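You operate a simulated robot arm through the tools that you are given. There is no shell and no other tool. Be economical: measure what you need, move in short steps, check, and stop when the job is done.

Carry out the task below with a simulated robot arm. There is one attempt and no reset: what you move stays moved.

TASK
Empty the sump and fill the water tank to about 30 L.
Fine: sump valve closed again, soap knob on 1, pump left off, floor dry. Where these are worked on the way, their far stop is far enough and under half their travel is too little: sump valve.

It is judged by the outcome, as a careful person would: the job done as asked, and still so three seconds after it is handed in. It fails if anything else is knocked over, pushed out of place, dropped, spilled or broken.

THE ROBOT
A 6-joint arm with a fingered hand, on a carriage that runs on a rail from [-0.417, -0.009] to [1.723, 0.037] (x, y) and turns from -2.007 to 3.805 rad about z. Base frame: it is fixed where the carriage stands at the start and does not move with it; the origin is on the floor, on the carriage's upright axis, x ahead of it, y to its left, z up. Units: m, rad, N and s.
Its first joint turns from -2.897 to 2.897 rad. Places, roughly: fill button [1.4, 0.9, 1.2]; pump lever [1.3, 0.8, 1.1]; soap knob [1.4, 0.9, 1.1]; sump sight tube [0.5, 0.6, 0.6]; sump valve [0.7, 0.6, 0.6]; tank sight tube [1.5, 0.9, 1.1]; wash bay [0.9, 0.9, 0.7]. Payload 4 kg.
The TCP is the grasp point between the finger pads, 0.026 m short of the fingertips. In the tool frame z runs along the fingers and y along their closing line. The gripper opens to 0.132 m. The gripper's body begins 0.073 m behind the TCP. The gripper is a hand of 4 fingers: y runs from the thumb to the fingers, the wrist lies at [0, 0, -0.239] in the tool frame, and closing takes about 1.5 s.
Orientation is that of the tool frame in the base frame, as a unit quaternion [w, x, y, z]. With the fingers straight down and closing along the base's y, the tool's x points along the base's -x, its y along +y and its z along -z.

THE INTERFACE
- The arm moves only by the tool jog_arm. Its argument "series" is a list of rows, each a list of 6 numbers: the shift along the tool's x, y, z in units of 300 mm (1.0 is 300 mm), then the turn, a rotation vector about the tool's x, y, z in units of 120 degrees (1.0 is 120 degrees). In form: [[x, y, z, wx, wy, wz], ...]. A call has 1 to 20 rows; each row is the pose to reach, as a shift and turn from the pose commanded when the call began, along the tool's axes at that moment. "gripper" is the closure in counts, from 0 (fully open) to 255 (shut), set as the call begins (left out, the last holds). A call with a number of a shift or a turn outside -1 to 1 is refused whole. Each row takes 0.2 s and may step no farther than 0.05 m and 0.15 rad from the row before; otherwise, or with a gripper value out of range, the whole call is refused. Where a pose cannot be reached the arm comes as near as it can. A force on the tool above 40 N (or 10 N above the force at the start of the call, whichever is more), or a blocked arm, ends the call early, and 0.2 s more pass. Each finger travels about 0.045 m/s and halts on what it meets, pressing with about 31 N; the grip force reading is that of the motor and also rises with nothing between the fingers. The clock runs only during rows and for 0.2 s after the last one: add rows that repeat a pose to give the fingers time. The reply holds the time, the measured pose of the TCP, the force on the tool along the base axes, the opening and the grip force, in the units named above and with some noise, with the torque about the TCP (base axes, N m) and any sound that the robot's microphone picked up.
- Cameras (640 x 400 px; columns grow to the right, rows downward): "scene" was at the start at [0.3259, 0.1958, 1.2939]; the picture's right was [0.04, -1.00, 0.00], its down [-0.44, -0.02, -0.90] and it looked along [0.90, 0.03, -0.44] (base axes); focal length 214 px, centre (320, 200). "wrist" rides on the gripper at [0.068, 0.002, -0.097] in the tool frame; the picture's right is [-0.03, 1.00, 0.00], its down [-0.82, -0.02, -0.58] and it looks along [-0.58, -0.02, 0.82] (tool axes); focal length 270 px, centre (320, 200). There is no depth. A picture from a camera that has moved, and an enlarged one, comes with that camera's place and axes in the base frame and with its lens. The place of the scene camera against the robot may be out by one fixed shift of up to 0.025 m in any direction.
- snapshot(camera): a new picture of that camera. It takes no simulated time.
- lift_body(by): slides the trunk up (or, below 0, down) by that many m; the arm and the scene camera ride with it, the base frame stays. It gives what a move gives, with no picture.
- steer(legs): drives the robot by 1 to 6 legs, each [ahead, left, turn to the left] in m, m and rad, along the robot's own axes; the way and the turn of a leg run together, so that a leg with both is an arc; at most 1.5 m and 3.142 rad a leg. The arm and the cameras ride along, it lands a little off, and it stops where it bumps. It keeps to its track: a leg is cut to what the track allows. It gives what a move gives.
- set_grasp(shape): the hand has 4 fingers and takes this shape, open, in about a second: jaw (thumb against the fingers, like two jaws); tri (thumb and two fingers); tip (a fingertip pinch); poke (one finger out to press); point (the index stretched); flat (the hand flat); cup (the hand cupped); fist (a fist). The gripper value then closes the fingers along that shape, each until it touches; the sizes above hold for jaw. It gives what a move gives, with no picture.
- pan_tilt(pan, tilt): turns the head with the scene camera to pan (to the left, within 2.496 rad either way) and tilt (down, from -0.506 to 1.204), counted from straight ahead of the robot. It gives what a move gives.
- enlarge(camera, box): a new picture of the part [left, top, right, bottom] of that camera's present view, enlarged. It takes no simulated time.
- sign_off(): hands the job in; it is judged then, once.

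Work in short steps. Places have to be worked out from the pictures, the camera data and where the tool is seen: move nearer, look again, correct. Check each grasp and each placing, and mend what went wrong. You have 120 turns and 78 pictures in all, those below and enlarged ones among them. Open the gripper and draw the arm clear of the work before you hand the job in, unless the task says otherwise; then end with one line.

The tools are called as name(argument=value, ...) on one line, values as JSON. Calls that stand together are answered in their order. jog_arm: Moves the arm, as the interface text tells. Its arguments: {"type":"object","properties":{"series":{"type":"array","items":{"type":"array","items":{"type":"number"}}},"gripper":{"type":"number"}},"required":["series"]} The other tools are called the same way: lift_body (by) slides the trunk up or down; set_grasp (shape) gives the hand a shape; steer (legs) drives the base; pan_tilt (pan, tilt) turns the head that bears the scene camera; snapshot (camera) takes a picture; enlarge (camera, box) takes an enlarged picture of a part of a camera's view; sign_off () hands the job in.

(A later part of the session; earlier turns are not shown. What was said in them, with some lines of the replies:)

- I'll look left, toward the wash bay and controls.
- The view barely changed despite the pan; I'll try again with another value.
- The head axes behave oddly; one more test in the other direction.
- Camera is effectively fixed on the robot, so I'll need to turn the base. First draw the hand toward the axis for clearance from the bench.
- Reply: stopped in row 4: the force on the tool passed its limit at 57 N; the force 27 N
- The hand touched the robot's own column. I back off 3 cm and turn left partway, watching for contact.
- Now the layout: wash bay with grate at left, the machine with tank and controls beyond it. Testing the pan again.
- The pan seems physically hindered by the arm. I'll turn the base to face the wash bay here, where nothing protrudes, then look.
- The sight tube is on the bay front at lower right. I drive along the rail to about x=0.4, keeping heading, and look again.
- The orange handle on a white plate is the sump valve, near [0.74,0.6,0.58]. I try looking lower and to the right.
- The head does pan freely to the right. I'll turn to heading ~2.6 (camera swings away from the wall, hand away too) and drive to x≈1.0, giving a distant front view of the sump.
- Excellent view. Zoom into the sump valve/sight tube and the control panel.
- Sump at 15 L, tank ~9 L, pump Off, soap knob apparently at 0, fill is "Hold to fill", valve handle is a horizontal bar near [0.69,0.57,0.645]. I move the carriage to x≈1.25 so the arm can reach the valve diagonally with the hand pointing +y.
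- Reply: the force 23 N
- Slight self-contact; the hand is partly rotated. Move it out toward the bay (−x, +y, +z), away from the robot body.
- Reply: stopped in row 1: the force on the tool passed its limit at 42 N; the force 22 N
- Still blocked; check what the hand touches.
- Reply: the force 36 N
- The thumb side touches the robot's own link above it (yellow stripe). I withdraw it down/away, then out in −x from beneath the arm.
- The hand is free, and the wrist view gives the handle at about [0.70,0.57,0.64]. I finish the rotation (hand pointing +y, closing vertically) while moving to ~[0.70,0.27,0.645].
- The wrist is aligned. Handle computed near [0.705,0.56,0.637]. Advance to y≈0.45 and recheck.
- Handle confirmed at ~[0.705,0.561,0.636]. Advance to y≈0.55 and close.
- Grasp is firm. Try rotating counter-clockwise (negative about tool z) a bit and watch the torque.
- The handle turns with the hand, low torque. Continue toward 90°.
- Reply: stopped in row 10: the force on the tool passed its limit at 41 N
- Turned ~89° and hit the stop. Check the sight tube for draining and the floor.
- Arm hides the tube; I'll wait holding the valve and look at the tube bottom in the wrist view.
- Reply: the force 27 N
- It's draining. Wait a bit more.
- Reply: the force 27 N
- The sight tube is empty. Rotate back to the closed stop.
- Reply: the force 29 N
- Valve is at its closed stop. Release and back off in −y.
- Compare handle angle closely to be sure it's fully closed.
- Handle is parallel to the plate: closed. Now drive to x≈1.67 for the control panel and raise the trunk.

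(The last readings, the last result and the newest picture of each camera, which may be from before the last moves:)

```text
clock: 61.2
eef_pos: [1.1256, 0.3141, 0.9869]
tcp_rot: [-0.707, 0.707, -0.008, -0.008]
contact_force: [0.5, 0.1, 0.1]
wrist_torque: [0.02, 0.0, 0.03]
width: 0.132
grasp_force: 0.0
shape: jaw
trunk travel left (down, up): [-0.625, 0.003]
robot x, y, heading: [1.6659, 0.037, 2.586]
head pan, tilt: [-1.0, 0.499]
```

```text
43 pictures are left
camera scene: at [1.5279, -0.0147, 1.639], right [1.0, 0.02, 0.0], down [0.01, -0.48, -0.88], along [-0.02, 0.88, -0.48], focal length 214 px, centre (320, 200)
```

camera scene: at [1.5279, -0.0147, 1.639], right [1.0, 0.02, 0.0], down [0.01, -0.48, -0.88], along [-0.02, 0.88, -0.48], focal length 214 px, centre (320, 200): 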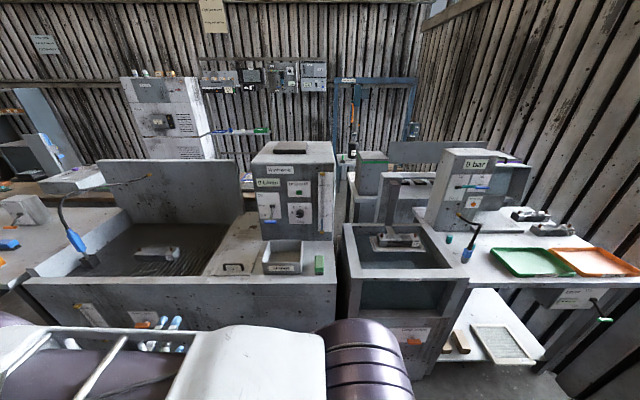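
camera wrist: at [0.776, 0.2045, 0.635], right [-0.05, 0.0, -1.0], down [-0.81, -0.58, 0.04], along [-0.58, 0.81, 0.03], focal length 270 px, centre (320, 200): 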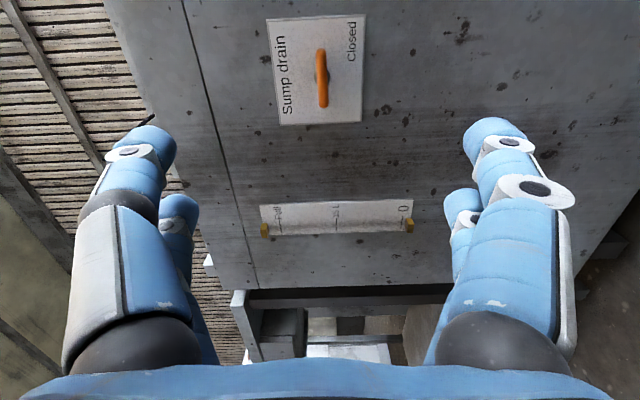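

Nice clear view of the panel. Zoom in.

enlarge(camera="scene", box=[245, 165, 345, 235])

```text
5.71 times, centred on (295, 200) of scene
camera zoom: at [1.5279, -0.0147, 1.639], right [1.0, 0.02, 0.0], down [0.01, -0.48, -0.88], along [-0.02, 0.88, -0.48], focal length 1226 px, centre (463, 200)
```

zoom: 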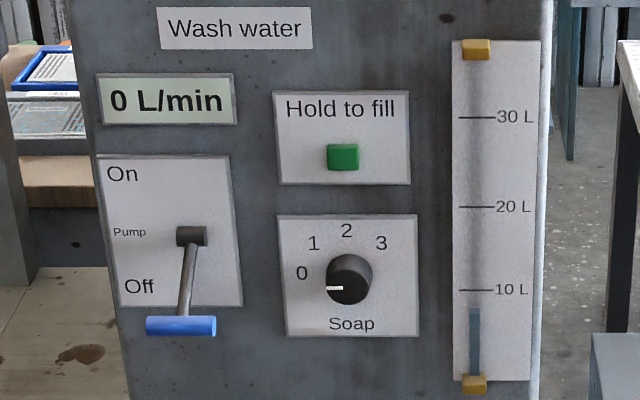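

Tank ~8 L, soap pointer on 0, pump off. First the soap knob (~[1.40,0.86,1.08]); move the hand toward it with a partly closed gripper.

jog_arm(series=[[0.074, -0.034, 0.1, 0, 0, -0.023], [0.148, -0.069, 0.2, 0, 0, -0.046], [0.222, -0.103, 0.3, 0, 0, -0.07], [0.296, -0.138, 0.4, 0, 0, -0.093], [0.37, -0.172, 0.5, 0, 0, -0.116], [0.444, -0.207, 0.6, 0, 0, -0.139], [0.52, -0.241, 0.7, 0, 0, -0.162], [0.593, -0.276, 0.8, 0, 0, -0.186], [0.667, -0.31, 0.9, 0, 0, -0.21]], gripper=70)

snapshot(camera="wrist")

snapshot(camera="scene")

```text
clock: 63.2
eef_pos: [1.3263, 0.5829, 1.0758]
tcp_rot: [0.692, -0.691, -0.147, -0.148]
contact_force: [-1.1, 0.3, -0.6]
wrist_torque: [0.03, 0.02, -0.01]
width: 0.096
grasp_force: 0.0
shape: jaw
trunk travel left (down, up): [-0.625, 0.003]
robot x, y, heading: [1.6708, 0.033, 2.588]
head pan, tilt: [-1.0, 0.499]
```

```text
41 pictures are left
camera wrist: at [1.3912, 0.4851, 1.102], right [0.38, 0.0, -0.92], down [-0.75, -0.58, -0.31], along [-0.53, 0.82, -0.22], focal length 270 px, centre (320, 200)
```

wrist: 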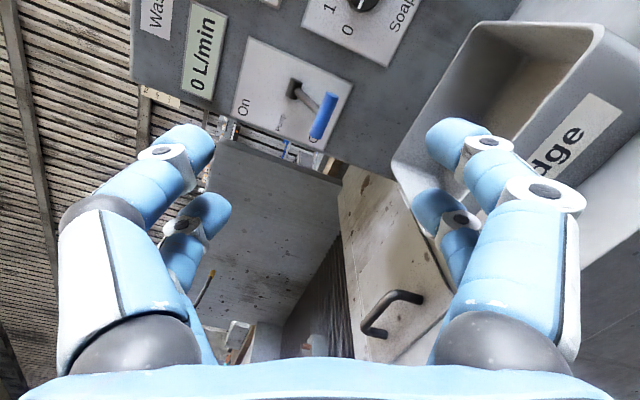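

```text
40 pictures are left
camera scene: at [1.5277, -0.0153, 1.639], right [1.0, 0.02, 0.0], down [0.01, -0.48, -0.88], along [-0.02, 0.88, -0.48], focal length 214 px, centre (320, 200)
```

scene: 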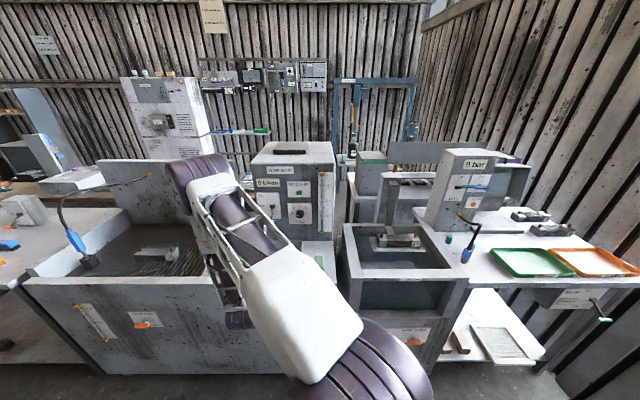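

Approaching: move to in front of the knob at y≈0.70.

jog_arm(series=[[0.08, 0.037, 0.13, 0, 0, 0], [0.16, 0.073, 0.26, 0, 0, 0], [0.24, 0.11, 0.39, 0, 0, 0]])

snapshot(camera="wrist")

snapshot(camera="scene")

```text
clock: 64.0
eef_pos: [1.4073, 0.7022, 1.0761]
tcp_rot: [-0.691, 0.692, 0.146, 0.147]
contact_force: [-0.3, -1.3, 0.1]
wrist_torque: [-0.01, 0.04, -0.02]
width: 0.0961
grasp_force: 0.0
shape: jaw
trunk travel left (down, up): [-0.625, 0.003]
robot x, y, heading: [1.6678, 0.0397, 2.594]
head pan, tilt: [-1.0, 0.499]
```

```text
39 pictures are left
camera wrist: at [1.472, 0.605, 1.1023], right [0.38, 0.0, -0.92], down [-0.75, -0.58, -0.31], along [-0.53, 0.82, -0.22], focal length 270 px, centre (320, 200)
```

wrist: 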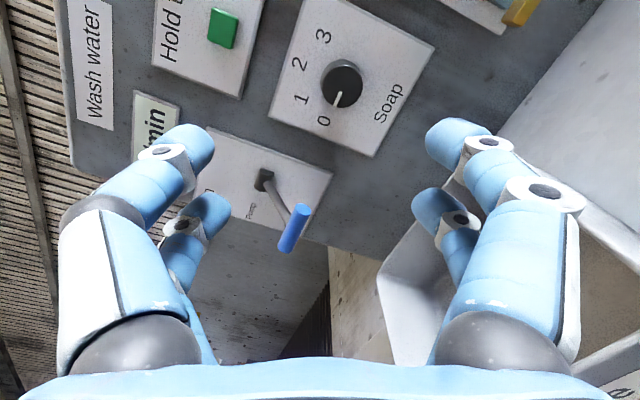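

```text
38 pictures are left
camera scene: at [1.5277, -0.0154, 1.639], right [1.0, 0.02, 0.0], down [0.01, -0.48, -0.88], along [-0.02, 0.88, -0.48], focal length 214 px, centre (320, 200)
```

scene: 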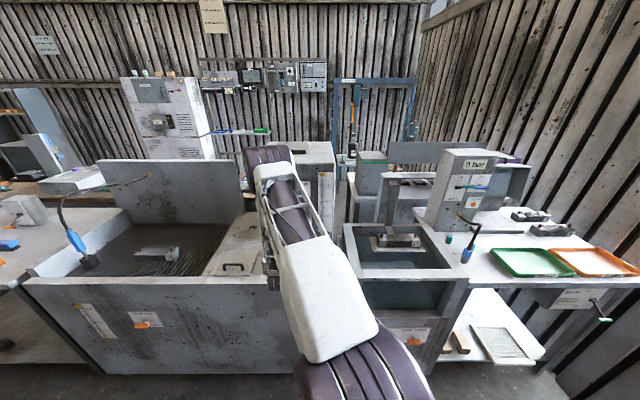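

Wrist view puts the knob around [1.43,0.87,1.06]. Step closer and re-measure.

jog_arm(series=[[0.02, 0.03, 0.1, 0, 0, 0], [0.045, 0.06, 0.193, 0, 0, 0]])

snapshot(camera="wrist")

```text
clock: 64.6
eef_pos: [1.4273, 0.7589, 1.0628]
tcp_rot: [0.692, -0.691, -0.147, -0.146]
contact_force: [-0.6, -0.4, 0.5]
wrist_torque: [-0.02, -0.01, -0.03]
width: 0.0963
grasp_force: 0.0
shape: jaw
trunk travel left (down, up): [-0.625, 0.003]
robot x, y, heading: [1.6698, 0.0375, 2.585]
head pan, tilt: [-1.0, 0.499]
```

```text
37 pictures are left
camera wrist: at [1.4909, 0.6623, 1.0903], right [0.38, 0.0, -0.92], down [-0.75, -0.58, -0.31], along [-0.53, 0.82, -0.22], focal length 270 px, centre (320, 200)
```

wrist: 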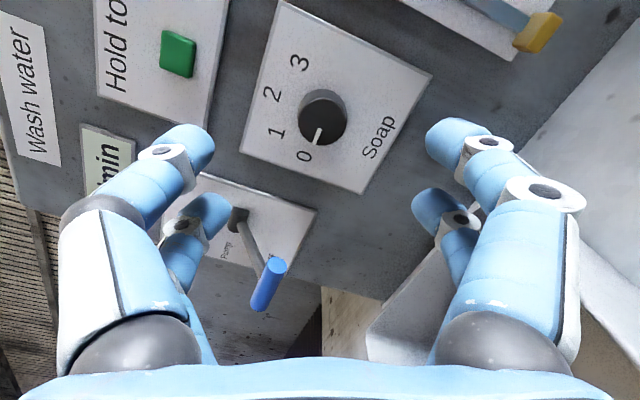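

Knob front at about [1.433,0.85,1.065]. Advance and close on it.

jog_arm(series=[[0.01, 0, 0.14, 0, 0, 0], [0.02, 0.002, 0.26, 0, 0, 0]])

snapshot(camera="wrist")

```text
clock: 65.2
eef_pos: [1.4341, 0.8373, 1.066]
tcp_rot: [0.692, -0.691, -0.146, -0.148]
contact_force: [-0.1, -0.2, 0.5]
wrist_torque: [-0.01, 0.0, -0.01]
width: 0.096
grasp_force: 0.2
shape: jaw
trunk travel left (down, up): [-0.625, 0.003]
robot x, y, heading: [1.6696, 0.0387, 2.586]
head pan, tilt: [-1.0, 0.499]
```

```text
36 pictures are left
camera wrist: at [1.4977, 0.7399, 1.0929], right [0.38, 0.0, -0.92], down [-0.75, -0.58, -0.31], along [-0.53, 0.82, -0.22], focal length 270 px, centre (320, 200)
```

wrist: 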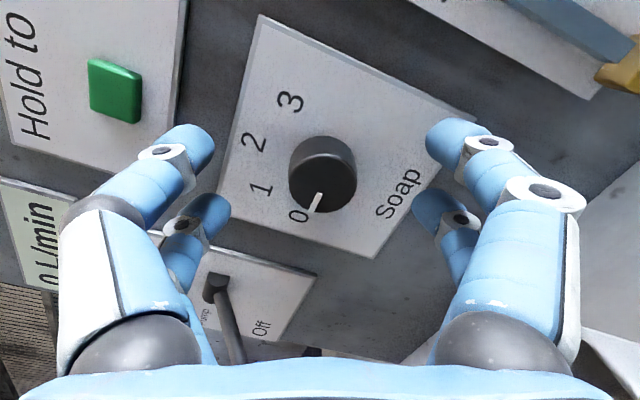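

Advance 1.2 cm more so the pads cover the knob, then close.

jog_arm(series=[[0, 0, 0.04, 0, 0, 0]])

jog_arm(series=[[0, 0, 0, 0, 0, 0], [0, 0, 0, 0, 0, 0], [0, 0, 0, 0, 0, 0], [0, 0, 0, 0, 0, 0], [0, 0, 0, 0, 0, 0], [0, 0, 0, 0, 0, 0], [0, 0, 0, 0, 0, 0]], gripper=255)

snapshot(camera="wrist")

```text
clock: 65.6
eef_pos: [1.4335, 0.8494, 1.0672]
tcp_rot: [-0.691, 0.692, 0.147, 0.147]
contact_force: [0.1, 0.1, 0.2]
wrist_torque: [-0.02, 0.03, -0.01]
width: 0.0962
grasp_force: 0.1
shape: jaw
trunk travel left (down, up): [-0.625, 0.003]
robot x, y, heading: [1.669, 0.0349, 2.587]
head pan, tilt: [-1.0, 0.499]
```

```text
clock: 67.2
eef_pos: [1.4324, 0.8492, 1.0671]
tcp_rot: [0.692, -0.691, -0.147, -0.147]
contact_force: [-3.4, 3.8, -2.7]
wrist_torque: [-0.03, -0.01, -0.02]
width: 0.0
grasp_force: 31.0
shape: jaw
trunk travel left (down, up): [-0.625, 0.003]
robot x, y, heading: [1.6675, 0.0343, 2.585]
head pan, tilt: [-1.0, 0.499]
```

```text
35 pictures are left
camera wrist: at [1.4966, 0.752, 1.0933], right [0.38, 0.0, -0.92], down [-0.75, -0.58, -0.31], along [-0.53, 0.82, -0.22], focal length 270 px, centre (320, 200)
```

wrist: 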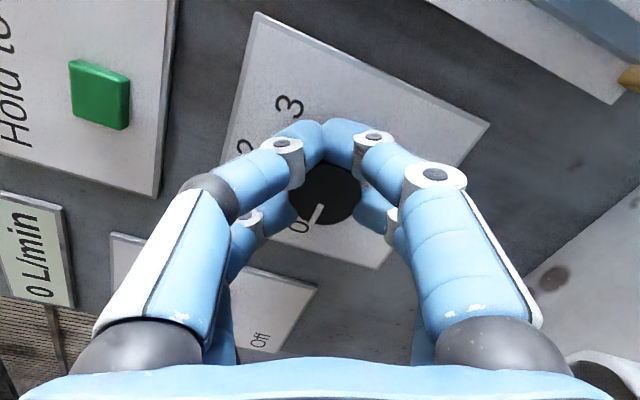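

Both finger pairs closed around either side of the knob (it's caged between them). I reopen, shift 2.2 cm along tool x so one pair pinches the knob across its centre, and close again.

jog_arm(series=[[0, 0, 0, 0, 0, 0], [0, 0, 0, 0, 0, 0], [0, 0, 0, 0, 0, 0], [0, 0, 0, 0, 0, 0], [0, 0, 0, 0, 0, 0], [0, 0, 0, 0, 0, 0], [0.073, 0, 0, 0, 0, 0]], gripper=70)

jog_arm(series=[[0, 0, 0, 0, 0, 0], [0, 0, 0, 0, 0, 0], [0, 0, 0, 0, 0, 0], [0, 0, 0, 0, 0, 0], [0, 0, 0, 0, 0, 0], [0, 0, 0, 0, 0, 0], [0, 0, 0, 0, 0, 0]], gripper=255)

snapshot(camera="wrist")

```text
clock: 68.8
eef_pos: [1.4457, 0.8489, 1.0759]
tcp_rot: [-0.691, 0.693, 0.143, 0.151]
contact_force: [0.7, 0.0, -0.5]
wrist_torque: [-0.01, -0.01, 0.02]
width: 0.0955
grasp_force: 0.1
shape: jaw
out of reach, approached as far as the arm can: row 7
trunk travel left (down, up): [-0.625, 0.003]
robot x, y, heading: [1.667, 0.039, 2.589]
head pan, tilt: [-1.0, 0.499]
```

```text
clock: 70.4
eef_pos: [1.447, 0.8483, 1.0761]
tcp_rot: [-0.691, 0.692, 0.142, 0.151]
contact_force: [2.3, 2.0, 1.1]
wrist_torque: [0.02, -0.04, -0.07]
width: 0.0001
grasp_force: 30.7
shape: jaw
trunk travel left (down, up): [-0.625, 0.003]
robot x, y, heading: [1.6671, 0.04, 2.591]
head pan, tilt: [-1.0, 0.499]
```

```text
34 pictures are left
camera wrist: at [1.5098, 0.7508, 1.1033], right [0.38, 0.0, -0.92], down [-0.76, -0.57, -0.31], along [-0.52, 0.82, -0.22], focal length 270 px, centre (320, 200)
```

wrist: 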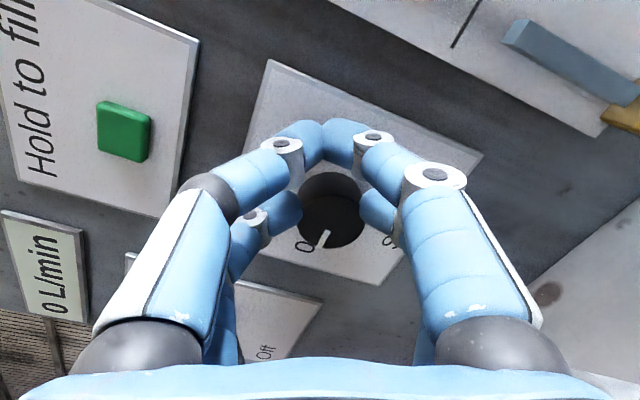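

One pair now pinches the knob. Rotate clockwise about the knob centre ~45°.

jog_arm(series=[[-0.0005, 0.0078, 0, 0, 0, 0.062], [-0.002, 0.0154, 0, 0, 0, 0.124], [-0.0045, 0.0228, 0, 0, 0, 0.186], [-0.008, 0.0298, 0, 0, 0, 0.248], [-0.0122, 0.0363, 0, 0, 0, 0.31], [-0.0173, 0.0422, 0, 0, 0, 0.372]])

snapshot(camera="wrist")

```text
clock: 72.0
eef_pos: [1.4509, 0.8473, 1.0579]
tcp_rot: [-0.694, 0.698, -0.135, -0.119]
contact_force: [5.1, 10.7, -7.6]
wrist_torque: [-0.3, -0.18, -0.25]
width: 0.0
grasp_force: 31.0
shape: jaw
trunk travel left (down, up): [-0.625, 0.003]
robot x, y, heading: [1.6697, 0.0372, 2.588]
head pan, tilt: [-1.0, 0.499]
stopped in row 6: the force on the tool passed its limit at 40 N (the readings are from after the stop); the commanded pose is now the measured one
```

```text
33 pictures are left
camera wrist: at [1.5137, 0.749, 1.0339], right [-0.38, 0.0, -0.93], down [-0.77, -0.56, 0.31], along [-0.52, 0.83, 0.21], focal length 270 px, centre (320, 200)
```

wrist: 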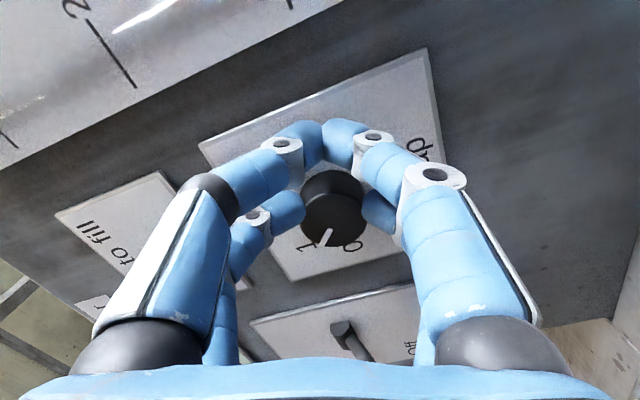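

The pointer now points at 1. Release, back off and check.

jog_arm(series=[[0, 0, 0, 0, 0, 0], [0, 0, 0, 0, 0, 0], [0, 0, 0, 0, 0, 0], [0, 0, 0, 0, 0, 0], [0, 0, 0, 0, 0, 0], [0, 0, 0, 0, 0, 0], [0, 0, 0, 0, 0, 0], [0, 0, -0.13, 0, 0, 0], [0, 0, -0.26, 0, 0, 0]], gripper=70)

enlarge(camera="wrist", box=[160, 0, 480, 200])

```text
clock: 74.0
eef_pos: [1.4465, 0.7687, 1.0591]
tcp_rot: [-0.694, 0.697, -0.134, -0.121]
contact_force: [0.9, 0.3, -0.4]
wrist_torque: [0.03, -0.02, 0.02]
width: 0.0953
grasp_force: 0.0
shape: jaw
trunk travel left (down, up): [-0.625, 0.003]
robot x, y, heading: [1.6718, 0.0347, 2.584]
head pan, tilt: [-1.0, 0.499]
```

```text
2.00 times, centred on (320, 100) of wrist
camera zoom: at [1.5094, 0.6695, 1.0355], right [-0.38, 0.0, -0.93], down [-0.77, -0.56, 0.31], along [-0.52, 0.83, 0.21], focal length 541 px, centre (320, 400)
```

zoom: 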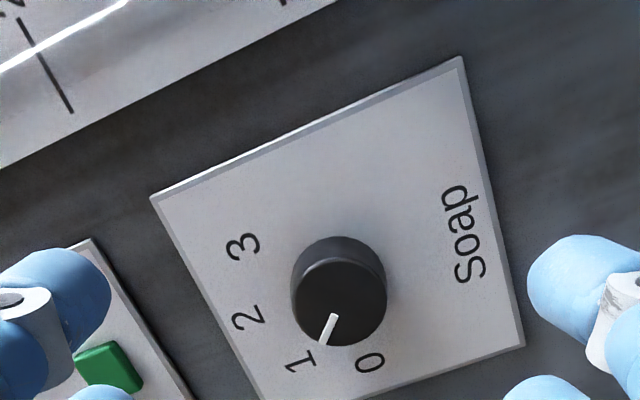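

Knob is on 1 (within a few degrees). Now back off, raise to button height and roll the hand so the wrist camera sits on top (it will see the tank tube), then set the poke shape.

jog_arm(series=[[-0.016, -0.022, -0.05, 0, 0, -0.066], [-0.032, -0.043, -0.1, 0, 0, -0.133], [-0.049, -0.065, -0.15, 0, 0, -0.2], [-0.065, -0.087, -0.2, 0, 0, -0.266], [-0.081, -0.108, -0.233, 0, 0, -0.333], [-0.097, -0.13, -0.233, 0, 0, -0.4], [-0.114, -0.152, -0.233, 0, 0, -0.466], [-0.13, -0.173, -0.233, 0, 0, -0.533], [-0.146, -0.195, -0.233, 0, 0, -0.6], [-0.162, -0.216, -0.233, 0, 0, -0.666], [-0.178, -0.238, -0.233, 0, 0, -0.733], [-0.195, -0.26, -0.233, 0, 0, -0.8], [-0.211, -0.281, -0.233, 0, 0, -0.866], [-0.227, -0.303, -0.233, 0, 0, -0.933]])

set_grasp(shape="poke")

snapshot(camera="wrist")

snapshot(camera="scene")

```text
clock: 77.0
eef_pos: [1.4139, 0.7005, 1.1696]
tcp_rot: [-0.488, 0.5, 0.504, 0.509]
contact_force: [0.7, 0.2, 0.0]
wrist_torque: [-0.03, 0.0, 0.03]
width: 0.0955
grasp_force: 0.1
shape: jaw
trunk travel left (down, up): [-0.625, 0.003]
robot x, y, heading: [1.6669, 0.0344, 2.584]
head pan, tilt: [-1.0, 0.499]
```

```text
clock: 77.8
eef_pos: [1.413, 0.7004, 1.1697]
tcp_rot: [-0.488, 0.5, 0.503, 0.508]
contact_force: [0.4, 0.3, -0.7]
wrist_torque: [0.06, -0.01, 0.03]
width: 0.0005
grasp_force: 0.0
shape: poke
trunk travel left (down, up): [-0.625, 0.003]
robot x, y, heading: [1.6677, 0.0348, 2.591]
head pan, tilt: [-1.0, 0.499]
```

```text
31 pictures are left
camera wrist: at [1.4139, 0.6038, 1.239], right [1.0, -0.02, 0.0], down [-0.01, -0.58, -0.81], along [0.01, 0.81, -0.58], focal length 270 px, centre (320, 200)
```

wrist: 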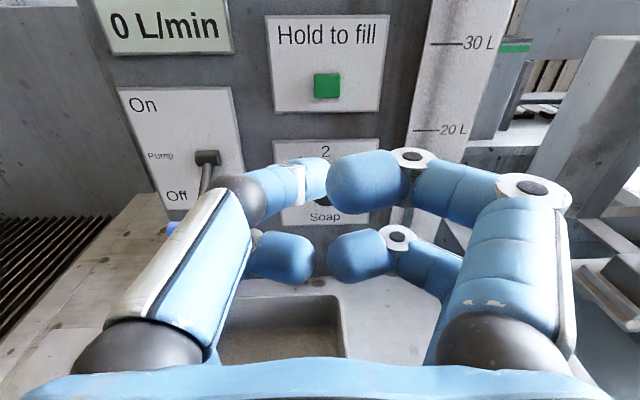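

```text
30 pictures are left
camera scene: at [1.5282, -0.0145, 1.6391], right [1.0, 0.02, 0.0], down [0.01, -0.48, -0.88], along [-0.01, 0.88, -0.48], focal length 214 px, centre (320, 200)
```

scene: 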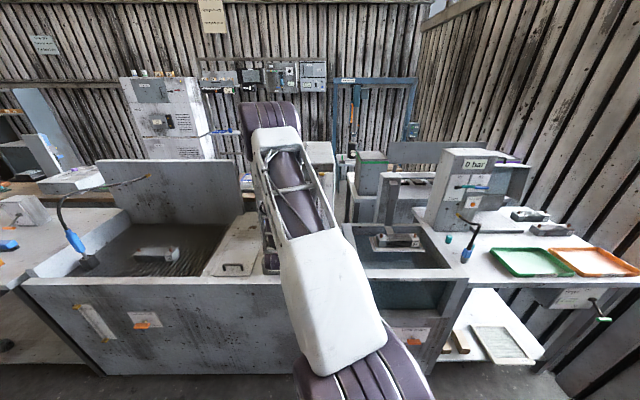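

The poke shape may still be forming; let it settle and look again.

jog_arm(series=[[0, 0, 0, 0, 0, 0], [0, 0, 0, 0, 0, 0], [0, 0, 0, 0, 0, 0], [0, 0, 0, 0, 0, 0], [0, 0, 0, 0, 0, 0]], gripper=0)

snapshot(camera="wrist")

```text
clock: 79.0
eef_pos: [1.4144, 0.7011, 1.1694]
tcp_rot: [-0.488, 0.5, 0.504, 0.508]
contact_force: [-1.7, -0.1, -0.4]
wrist_torque: [-0.01, -0.03, -0.01]
width: 0.0
grasp_force: 0.1
shape: poke
trunk travel left (down, up): [-0.625, 0.003]
robot x, y, heading: [1.6708, 0.0365, 2.589]
head pan, tilt: [-1.0, 0.499]
```

```text
29 pictures are left
camera wrist: at [1.4139, 0.6038, 1.2391], right [1.0, -0.02, 0.0], down [-0.01, -0.58, -0.81], along [0.01, 0.81, -0.58], focal length 270 px, centre (320, 200)
```

wrist: 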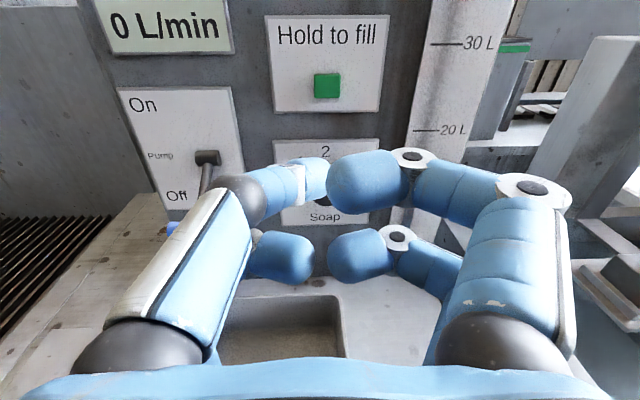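

I'll use the known closed jaw instead: upper finger pair presses the button (~[1.424,0.865,1.18]). Form it and approach.

set_grasp(shape="jaw")

jog_arm(series=[[0, 0, 0, 0, 0, 0], [0, 0, 0, 0, 0, 0], [0, 0, 0, 0, 0, 0], [0, 0, 0, 0, 0, 0], [0, 0, 0, 0, 0, 0], [0, 0, 0, 0, 0, 0], [0, 0, 0, 0, 0, 0], [-0.02, 0.02, 0.13, 0, 0, 0], [-0.033, 0.033, 0.26, 0, 0, 0], [-0.033, 0.033, 0.37, 0, 0, 0]], gripper=255)

snapshot(camera="wrist")

```text
clock: 80.0
eef_pos: [1.4135, 0.7003, 1.1688]
tcp_rot: [-0.488, 0.5, 0.503, 0.509]
contact_force: [-0.2, -0.2, 0.7]
wrist_torque: [-0.04, 0.01, 0.0]
width: 0.132
grasp_force: 0.1
shape: jaw
trunk travel left (down, up): [-0.625, 0.003]
robot x, y, heading: [1.6661, 0.0336, 2.591]
head pan, tilt: [-1.0, 0.499]
```

```text
clock: 82.2
eef_pos: [1.4269, 0.8116, 1.1573]
tcp_rot: [-0.488, 0.5, 0.503, 0.508]
contact_force: [0.1, -0.3, 0.1]
wrist_torque: [0.0, 0.02, -0.01]
width: 0.0001
grasp_force: 31.1
shape: jaw
trunk travel left (down, up): [-0.625, 0.003]
robot x, y, heading: [1.6745, 0.0361, 2.59]
head pan, tilt: [-1.0, 0.499]
```

```text
28 pictures are left
camera wrist: at [1.4273, 0.7141, 1.2279], right [1.0, -0.02, 0.0], down [-0.01, -0.58, -0.81], along [0.01, 0.81, -0.58], focal length 270 px, centre (320, 200)
```

wrist: 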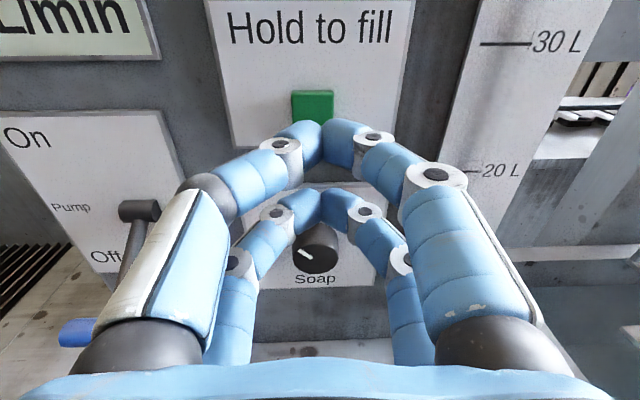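

Upper fingertips are lined up just before the button. Press in gently and hold 1 s.

jog_arm(series=[[0.013, -0.01, 0.06, 0, 0, 0], [0.013, -0.01, 0.1, 0, 0, 0], [0.013, -0.01, 0.12, 0, 0, 0], [0.013, -0.01, 0.12, 0, 0, 0], [0.013, -0.01, 0.12, 0, 0, 0], [0.013, -0.01, 0.12, 0, 0, 0], [0.013, -0.01, 0.12, 0, 0, 0]])

snapshot(camera="wrist")

```text
clock: 83.8
eef_pos: [1.423, 0.8475, 1.1626]
tcp_rot: [-0.489, 0.499, 0.504, 0.508]
contact_force: [0.0, -0.5, -1.0]
wrist_torque: [0.0, 0.04, -0.03]
width: 0.0
grasp_force: 30.8
shape: jaw
trunk travel left (down, up): [-0.625, 0.003]
robot x, y, heading: [1.6699, 0.0388, 2.59]
head pan, tilt: [-1.0, 0.499]
```

```text
27 pictures are left
camera wrist: at [1.4238, 0.7499, 1.2319], right [1.0, -0.02, 0.0], down [-0.01, -0.58, -0.81], along [0.01, 0.81, -0.58], focal length 270 px, centre (320, 200)
```

wrist: 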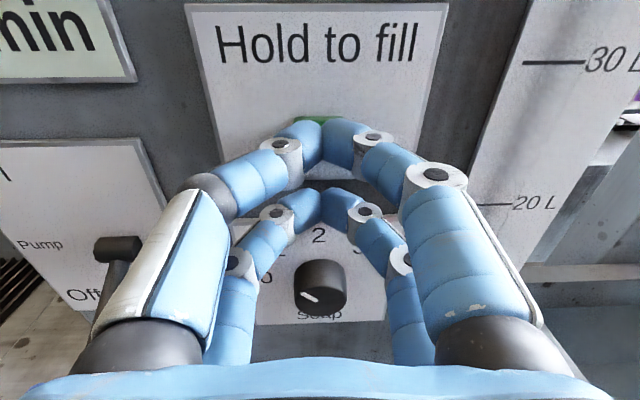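

No contact yet. Advance further in small increments.

jog_arm(series=[[0, 0, 0.02, 0, 0, 0], [0, 0, 0.04, 0, 0, 0], [0, 0, 0.055, 0, 0, 0], [0, 0, 0.055, 0, 0, 0]])

```text
clock: 84.5
eef_pos: [1.4234, 0.8583, 1.1628]
tcp_rot: [-0.488, 0.5, 0.503, 0.508]
contact_force: [4.6, -30.8, 7.6]
wrist_torque: [0.78, 0.05, -0.2]
width: 0.0
grasp_force: 30.6
shape: jaw
trunk travel left (down, up): [-0.625, 0.003]
robot x, y, heading: [1.6701, 0.0364, 2.588]
head pan, tilt: [-1.0, 0.499]
heard: click
stopped in row 3: the force on the tool passed its limit at 48 N (the readings are from after the stop); the commanded pose is now the measured one
```

A click — the button is pressed. Look at tank while held.

jog_arm(series=[[0, 0, 0, 0, 0, 0], [0, 0, 0, 0, 0, 0], [0, 0, 0, 0, 0, 0], [0, 0, 0, 0, 0, 0], [0, 0, 0, 0, 0, 0]])

snapshot(camera="wrist")

snapshot(camera="scene")

```text
clock: 85.7
eef_pos: [1.4233, 0.8582, 1.1607]
tcp_rot: [-0.487, 0.5, 0.504, 0.508]
contact_force: [5.3, -27.5, 5.5]
wrist_torque: [0.62, 0.11, -0.29]
width: 0.0001
grasp_force: 30.7
shape: jaw
trunk travel left (down, up): [-0.625, 0.003]
robot x, y, heading: [1.6718, 0.0368, 2.587]
head pan, tilt: [-1.0, 0.499]
stopped in row 5: the force on the tool passed its limit at 42 N (the readings are from after the stop); the commanded pose is now the measured one
```

```text
26 pictures are left
camera wrist: at [1.4225, 0.7612, 1.2309], right [1.0, -0.02, 0.0], down [-0.01, -0.58, -0.81], along [0.01, 0.81, -0.58], focal length 270 px, centre (320, 200)
```

wrist: 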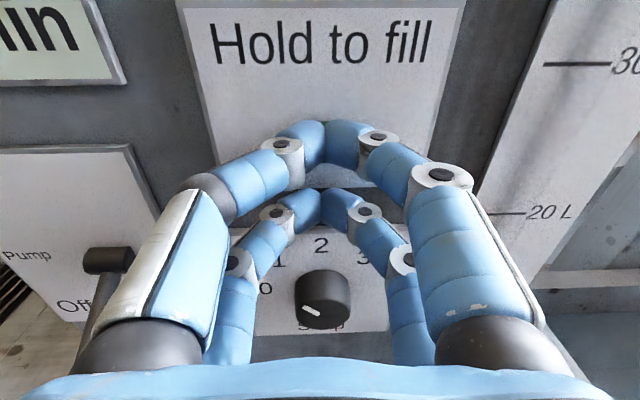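

```text
25 pictures are left
camera scene: at [1.5285, -0.0165, 1.6389], right [1.0, 0.02, 0.0], down [0.01, -0.48, -0.88], along [-0.02, 0.88, -0.48], focal length 214 px, centre (320, 200)
```

scene: 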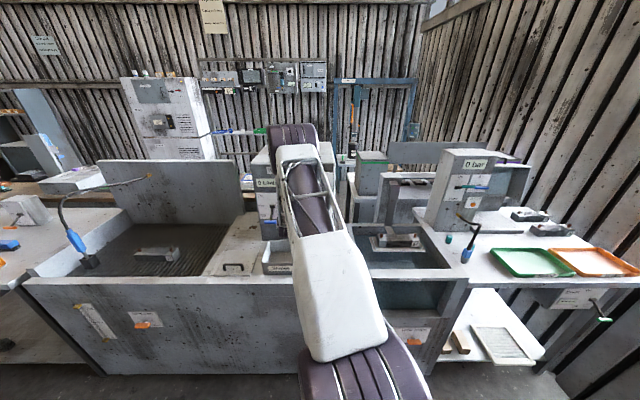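

Button held; keep holding ~3 s and watch near the 20 L mark.

jog_arm(series=[[0, 0, -0.003, 0, 0, 0], [0, 0, -0.003, 0, 0, 0], [0, 0, -0.003, 0, 0, 0], [0, 0, -0.003, 0, 0, 0], [0, 0, -0.003, 0, 0, 0], [0, 0, -0.003, 0, 0, 0], [0, 0, -0.003, 0, 0, 0], [0, 0, -0.003, 0, 0, 0], [0, 0, -0.003, 0, 0, 0], [0, 0, -0.003, 0, 0, 0], [0, 0, -0.003, 0, 0, 0], [0, 0, -0.003, 0, 0, 0]])

snapshot(camera="wrist")

```text
clock: 88.3
eef_pos: [1.4228, 0.8578, 1.162]
tcp_rot: [-0.488, 0.5, 0.504, 0.507]
contact_force: [4.8, -28.7, 0.7]
wrist_torque: [0.6, 0.11, -0.21]
width: 0.0
grasp_force: 30.9
shape: jaw
trunk travel left (down, up): [-0.625, 0.003]
robot x, y, heading: [1.6726, 0.0387, 2.591]
head pan, tilt: [-1.0, 0.499]
```

```text
24 pictures are left
camera wrist: at [1.4224, 0.7613, 1.2311], right [1.0, -0.02, 0.0], down [-0.01, -0.58, -0.81], along [0.01, 0.81, -0.59], focal length 270 px, centre (320, 200)
```

wrist: 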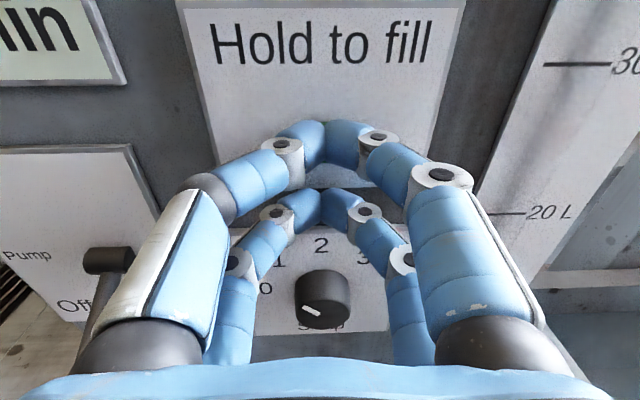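

Still below 20 L. Hold 3 more seconds.

jog_arm(series=[[0, 0, 0, 0, 0, 0], [0, 0, 0, 0, 0, 0], [0, 0, 0, 0, 0, 0], [0, 0, 0, 0, 0, 0], [0, 0, 0, 0, 0, 0], [0, 0, 0, 0, 0, 0], [0, 0, 0, 0, 0, 0], [0, 0, 0, 0, 0, 0], [0, 0, 0, 0, 0, 0], [0, 0, 0, 0, 0, 0], [0, 0, 0, 0, 0, 0], [0, 0, 0, 0, 0, 0], [0, 0, 0, 0, 0, 0], [0, 0, 0, 0, 0, 0]])

snapshot(camera="wrist")

```text
clock: 91.3
eef_pos: [1.4228, 0.8585, 1.1614]
tcp_rot: [-0.489, 0.5, 0.504, 0.507]
contact_force: [4.2, -29.8, -1.4]
wrist_torque: [0.55, 0.12, -0.21]
width: 0.0
grasp_force: 31.7
shape: jaw
trunk travel left (down, up): [-0.625, 0.003]
robot x, y, heading: [1.6686, 0.0355, 2.584]
head pan, tilt: [-1.0, 0.499]
```

```text
23 pictures are left
camera wrist: at [1.4224, 0.7613, 1.2312], right [1.0, -0.02, 0.0], down [-0.01, -0.58, -0.81], along [0.01, 0.81, -0.59], focal length 270 px, centre (320, 200)
```

wrist: 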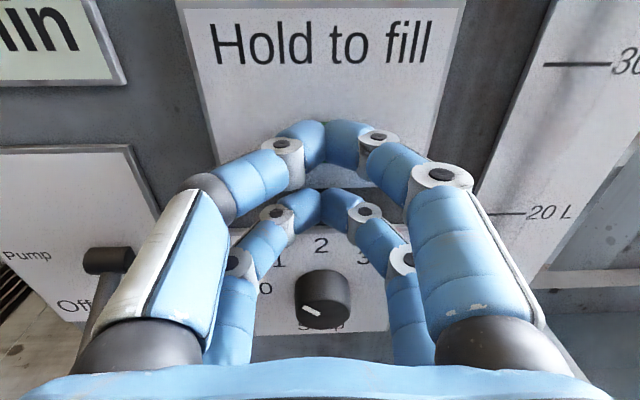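

Nothing visible above 20 yet; hold 3 s more.

jog_arm(series=[[0, 0, 0, 0, 0, 0], [0, 0, 0, 0, 0, 0], [0, 0, 0, 0, 0, 0], [0, 0, 0, 0, 0, 0], [0, 0, 0, 0, 0, 0], [0, 0, 0, 0, 0, 0], [0, 0, 0, 0, 0, 0], [0, 0, 0, 0, 0, 0], [0, 0, 0, 0, 0, 0], [0, 0, 0, 0, 0, 0], [0, 0, 0, 0, 0, 0], [0, 0, 0, 0, 0, 0], [0, 0, 0, 0, 0, 0], [0, 0, 0, 0, 0, 0]])

enlarge(camera="wrist", box=[440, 0, 640, 260])

```text
clock: 94.3
eef_pos: [1.4219, 0.8577, 1.1621]
tcp_rot: [-0.487, 0.5, 0.504, 0.508]
contact_force: [4.4, -31.1, -2.5]
wrist_torque: [0.57, 0.15, -0.21]
width: 0.0
grasp_force: 31.2
shape: jaw
trunk travel left (down, up): [-0.625, 0.003]
robot x, y, heading: [1.668, 0.0402, 2.586]
head pan, tilt: [-1.0, 0.499]
```

```text
1.54 times, centred on (540, 130) of wrist
camera zoom: at [1.4224, 0.7613, 1.2312], right [1.0, -0.02, 0.0], down [-0.01, -0.58, -0.81], along [0.01, 0.81, -0.59], focal length 416 px, centre (-18, 308)
```

zoom: 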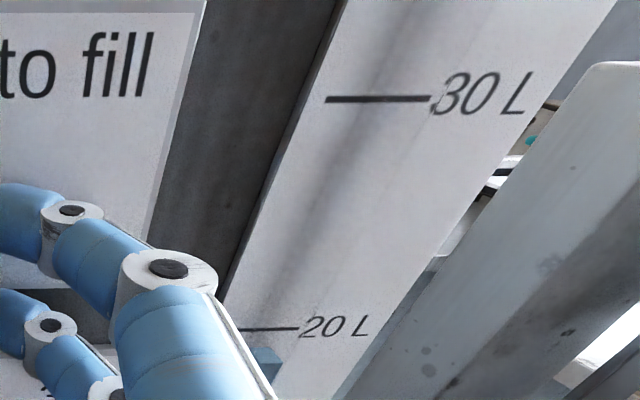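

Water now shows just below 20 L: rate ≈1.1 L/s. Hold about 6 s more, then check.

jog_arm(series=[[0, 0, 0, 0, 0, 0], [0, 0, 0, 0, 0, 0], [0, 0, 0, 0, 0, 0], [0, 0, 0, 0, 0, 0], [0, 0, 0, 0, 0, 0], [0, 0, 0, 0, 0, 0], [0, 0, 0, 0, 0, 0], [0, 0, 0, 0, 0, 0], [0, 0, 0, 0, 0, 0], [0, 0, 0, 0, 0, 0], [0, 0, 0, 0, 0, 0], [0, 0, 0, 0, 0, 0], [0, 0, 0, 0, 0, 0], [0, 0, 0, 0, 0, 0], [0, 0, 0, 0, 0, 0], [0, 0, 0, 0, 0, 0], [0, 0, 0, 0, 0, 0], [0, 0, 0, 0, 0, 0], [0, 0, 0, 0, 0, 0], [0, 0, 0, 0, 0, 0]])

enlarge(camera="wrist", box=[440, 0, 640, 260])

```text
clock: 98.5
eef_pos: [1.4224, 0.8565, 1.1609]
tcp_rot: [-0.488, 0.5, 0.505, 0.507]
contact_force: [5.6, -31.2, -3.1]
wrist_torque: [0.54, 0.12, -0.23]
width: 0.0
grasp_force: 30.7
shape: jaw
trunk travel left (down, up): [-0.625, 0.003]
robot x, y, heading: [1.6698, 0.0381, 2.591]
head pan, tilt: [-1.0, 0.499]
```

```text
1.54 times, centred on (540, 130) of wrist
camera zoom: at [1.4224, 0.7613, 1.2312], right [1.0, -0.02, 0.0], down [-0.01, -0.58, -0.81], along [0.01, 0.81, -0.58], focal length 416 px, centre (-18, 308)
```

zoom: 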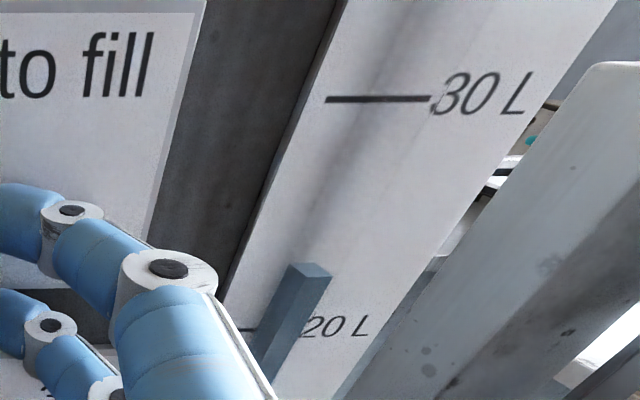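

Now ≈23.5 L, rate ≈1.1 L/s. Hold another 4.2 s and check.

jog_arm(series=[[0, 0, 0, 0, 0, 0], [0, 0, 0, 0, 0, 0], [0, 0, 0, 0, 0, 0], [0, 0, 0, 0, 0, 0], [0, 0, 0, 0, 0, 0], [0, 0, 0, 0, 0, 0], [0, 0, 0, 0, 0, 0], [0, 0, 0, 0, 0, 0], [0, 0, 0, 0, 0, 0], [0, 0, 0, 0, 0, 0], [0, 0, 0, 0, 0, 0], [0, 0, 0, 0, 0, 0], [0, 0, 0, 0, 0, 0], [0, 0, 0, 0, 0, 0], [0, 0, 0, 0, 0, 0], [0, 0, 0, 0, 0, 0], [0, 0, 0, 0, 0, 0], [0, 0, 0, 0, 0, 0], [0, 0, 0, 0, 0, 0], [0, 0, 0, 0, 0, 0]])

enlarge(camera="wrist", box=[440, 0, 640, 260])

```text
clock: 102.7
eef_pos: [1.4224, 0.858, 1.1613]
tcp_rot: [-0.487, 0.5, 0.505, 0.508]
contact_force: [5.3, -31.5, -3.0]
wrist_torque: [0.53, 0.15, -0.24]
width: 0.0
grasp_force: 30.8
shape: jaw
trunk travel left (down, up): [-0.625, 0.003]
robot x, y, heading: [1.67, 0.0374, 2.588]
head pan, tilt: [-1.0, 0.499]
```

```text
1.54 times, centred on (540, 130) of wrist
camera zoom: at [1.4224, 0.7613, 1.2312], right [1.0, -0.02, 0.0], down [-0.01, -0.58, -0.81], along [0.01, 0.81, -0.58], focal length 416 px, centre (-18, 308)
```

zoom: 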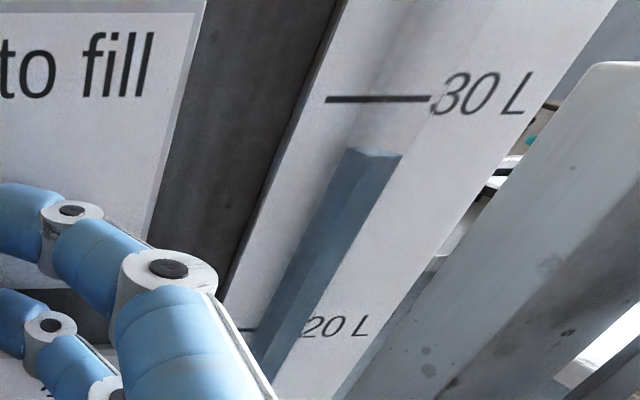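

≈28.5 L. Hold 1 s more, then withdraw.

jog_arm(series=[[0, 0, 0, 0, 0, 0], [0, 0, 0, 0, 0, 0], [0, 0, 0, 0, 0, 0], [0, 0, 0, 0, 0, 0], [0, 0, 0, 0, 0, 0], [0, 0, -0.12, 0, 0, 0], [0, 0, -0.26, 0, 0, 0], [0, 0, -0.4, 0, 0, 0]])

snapshot(camera="wrist")

```text
clock: 104.5
eef_pos: [1.4205, 0.7402, 1.1629]
tcp_rot: [-0.487, 0.501, 0.504, 0.508]
contact_force: [0.6, 0.2, 0.9]
wrist_torque: [0.0, 0.0, 0.04]
width: 0.0002
grasp_force: 31.0
shape: jaw
trunk travel left (down, up): [-0.625, 0.003]
robot x, y, heading: [1.6704, 0.038, 2.589]
head pan, tilt: [-1.0, 0.499]
```

```text
19 pictures are left
camera wrist: at [1.42, 0.6435, 1.2322], right [1.0, -0.02, 0.0], down [-0.01, -0.58, -0.81], along [0.01, 0.81, -0.58], focal length 270 px, centre (320, 200)
```

wrist: 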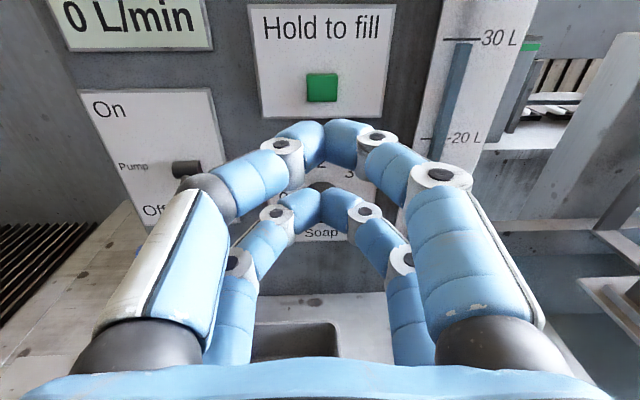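

Level is at about the 30 L mark. Zoom to confirm.

enlarge(camera="wrist", box=[420, 0, 540, 75])

```text
5.33 times, centred on (480, 38) of wrist
camera zoom: at [1.42, 0.6435, 1.2322], right [1.0, -0.02, 0.0], down [-0.01, -0.58, -0.81], along [0.01, 0.81, -0.58], focal length 1442 px, centre (-533, 1067)
```

zoom: 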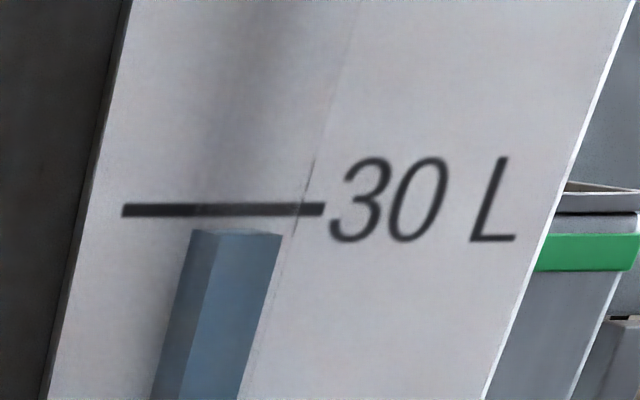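

≈29.7 L — good. Withdraw the arm back and left, open the hand, and verify everything.

jog_arm(series=[[0, -0.03, -0.12, 0, 0, 0], [0, -0.1, -0.24, 0, 0, 0], [0, -0.19, -0.36, 0, 0, 0], [0, -0.28, -0.46, 0, 0, 0], [0, -0.37, -0.56, 0, 0, 0], [0, -0.46, -0.66, 0, 0, 0], [0, -0.55, -0.75, 0, 0, 0], [0, -0.66, -0.83, 0, 0, 0]], gripper=0)

snapshot(camera="scene")

enlarge(camera="scene", box=[245, 165, 345, 235])

enlarge(camera="scene", box=[60, 280, 180, 360])

```text
clock: 106.3
eef_pos: [1.218, 0.4922, 1.1597]
tcp_rot: [-0.487, 0.5, 0.505, 0.508]
contact_force: [0.2, -0.2, 0.9]
wrist_torque: [0.03, 0.02, -0.02]
width: 0.1316
grasp_force: 0.0
shape: jaw
trunk travel left (down, up): [-0.625, 0.003]
robot x, y, heading: [1.6672, 0.0345, 2.59]
head pan, tilt: [-1.0, 0.499]
```

```text
17 pictures are left
camera scene: at [1.5285, -0.0141, 1.6391], right [1.0, 0.02, 0.0], down [0.01, -0.48, -0.88], along [-0.02, 0.88, -0.48], focal length 214 px, centre (320, 200)
```

scene: 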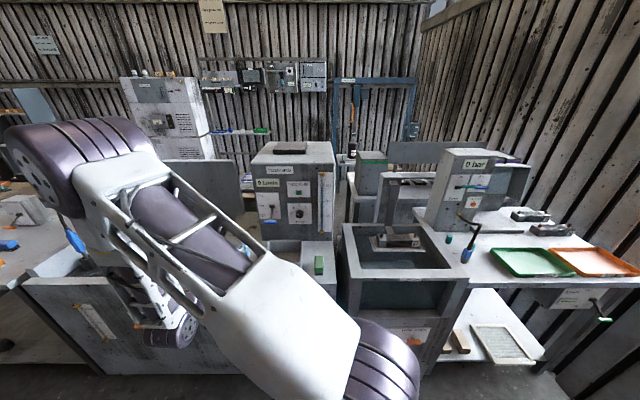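

```text
5.71 times, centred on (295, 200) of scene
camera zoom: at [1.5285, -0.0141, 1.6391], right [1.0, 0.02, 0.0], down [0.01, -0.48, -0.88], along [-0.02, 0.88, -0.48], focal length 1226 px, centre (463, 200)
```

zoom: 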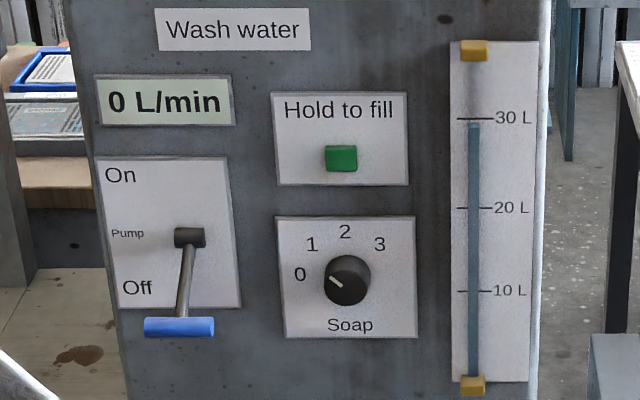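

```text
5.00 times, centred on (120, 320) of scene
camera zoom: at [1.5285, -0.0141, 1.6391], right [1.0, 0.02, 0.0], down [0.01, -0.48, -0.88], along [-0.02, 0.88, -0.48], focal length 1072 px, centre (1320, -400)
```

zoom: 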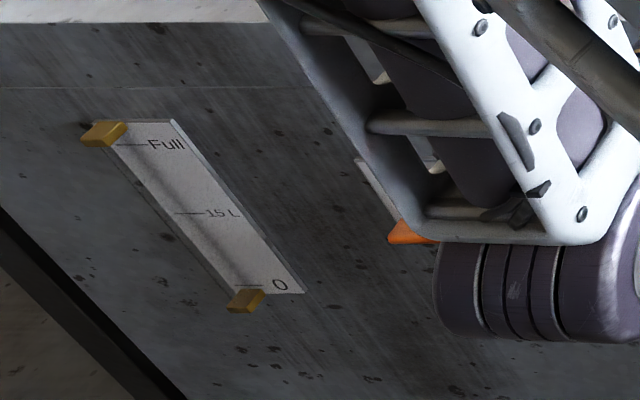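

Tank ~30 L, pump off, sump 0. Zoom more on the knob to judge its angle.

enlarge(camera="scene", box=[292, 200, 320, 220])

```text
16.00 times, centred on (306, 210) of scene
camera zoom: at [1.5285, -0.0141, 1.6391], right [1.0, 0.02, 0.0], down [0.01, -0.48, -0.88], along [-0.02, 0.88, -0.48], focal length 3432 px, centre (544, 40)
```

zoom: 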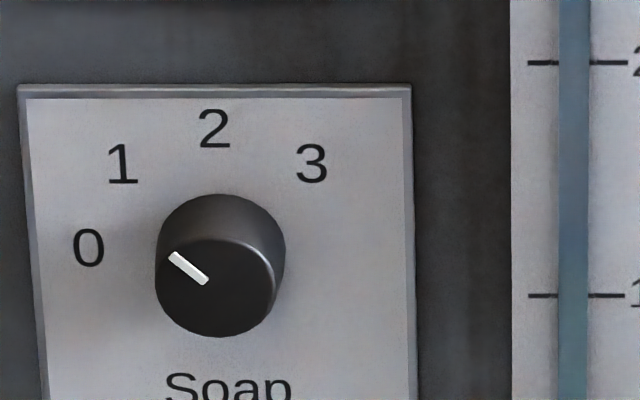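

Pointer is on 1 within a few degrees. A quick look at the floor below the sump before handing in.

pan_tilt(pan=-0.6, tilt=0.8)

snapshot(camera="scene")

snapshot(camera="wrist")

```text
clock: 107.1
eef_pos: [1.2198, 0.4918, 1.1606]
tcp_rot: [-0.487, 0.501, 0.504, 0.508]
contact_force: [-0.4, 0.6, -0.4]
wrist_torque: [0.01, 0.01, -0.02]
width: 0.132
grasp_force: 0.0
shape: jaw
trunk travel left (down, up): [-0.625, 0.003]
robot x, y, heading: [1.6707, 0.0359, 2.588]
head pan, tilt: [-0.6, 0.799]
```

```text
13 pictures are left
camera scene: at [1.4972, -0.0319, 1.6131], right [0.91, 0.4, 0.0], down [0.29, -0.66, -0.7], along [-0.28, 0.64, -0.72], focal length 214 px, centre (320, 200)
```

scene: 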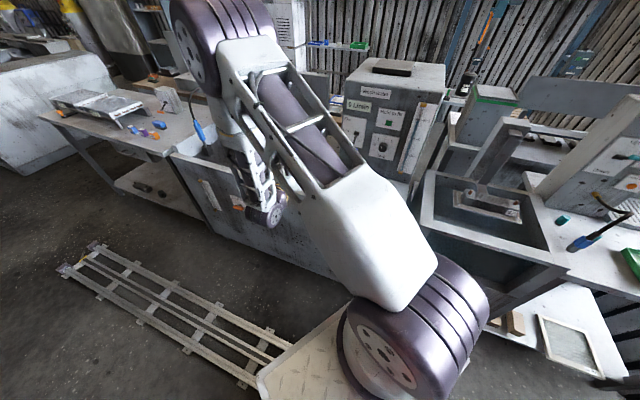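

```text
12 pictures are left
camera wrist: at [1.2189, 0.3967, 1.2299], right [1.0, -0.02, 0.0], down [-0.01, -0.59, -0.81], along [0.01, 0.81, -0.59], focal length 270 px, centre (320, 200)
```

wrist: 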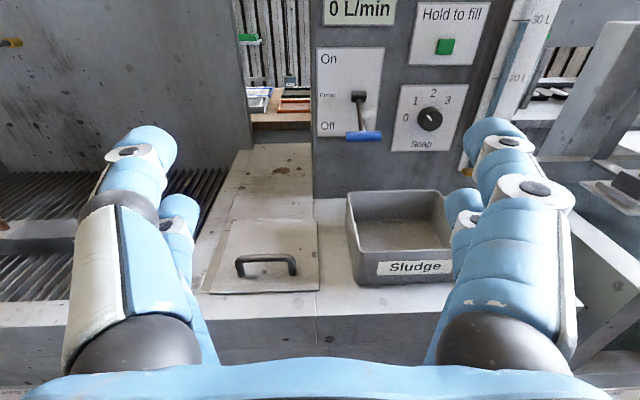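

Floor is dry, the arm is clear with the hand open, and all settings are as asked; handing in.

sign_off()

```text
The job is handed in.
```

The sump is empty with its valve closed again, the water tank reads about 30 L (I estimate 29.7 L), the soap knob points to 1 within about 5°, the pump is off, and the floor I could see is dry.
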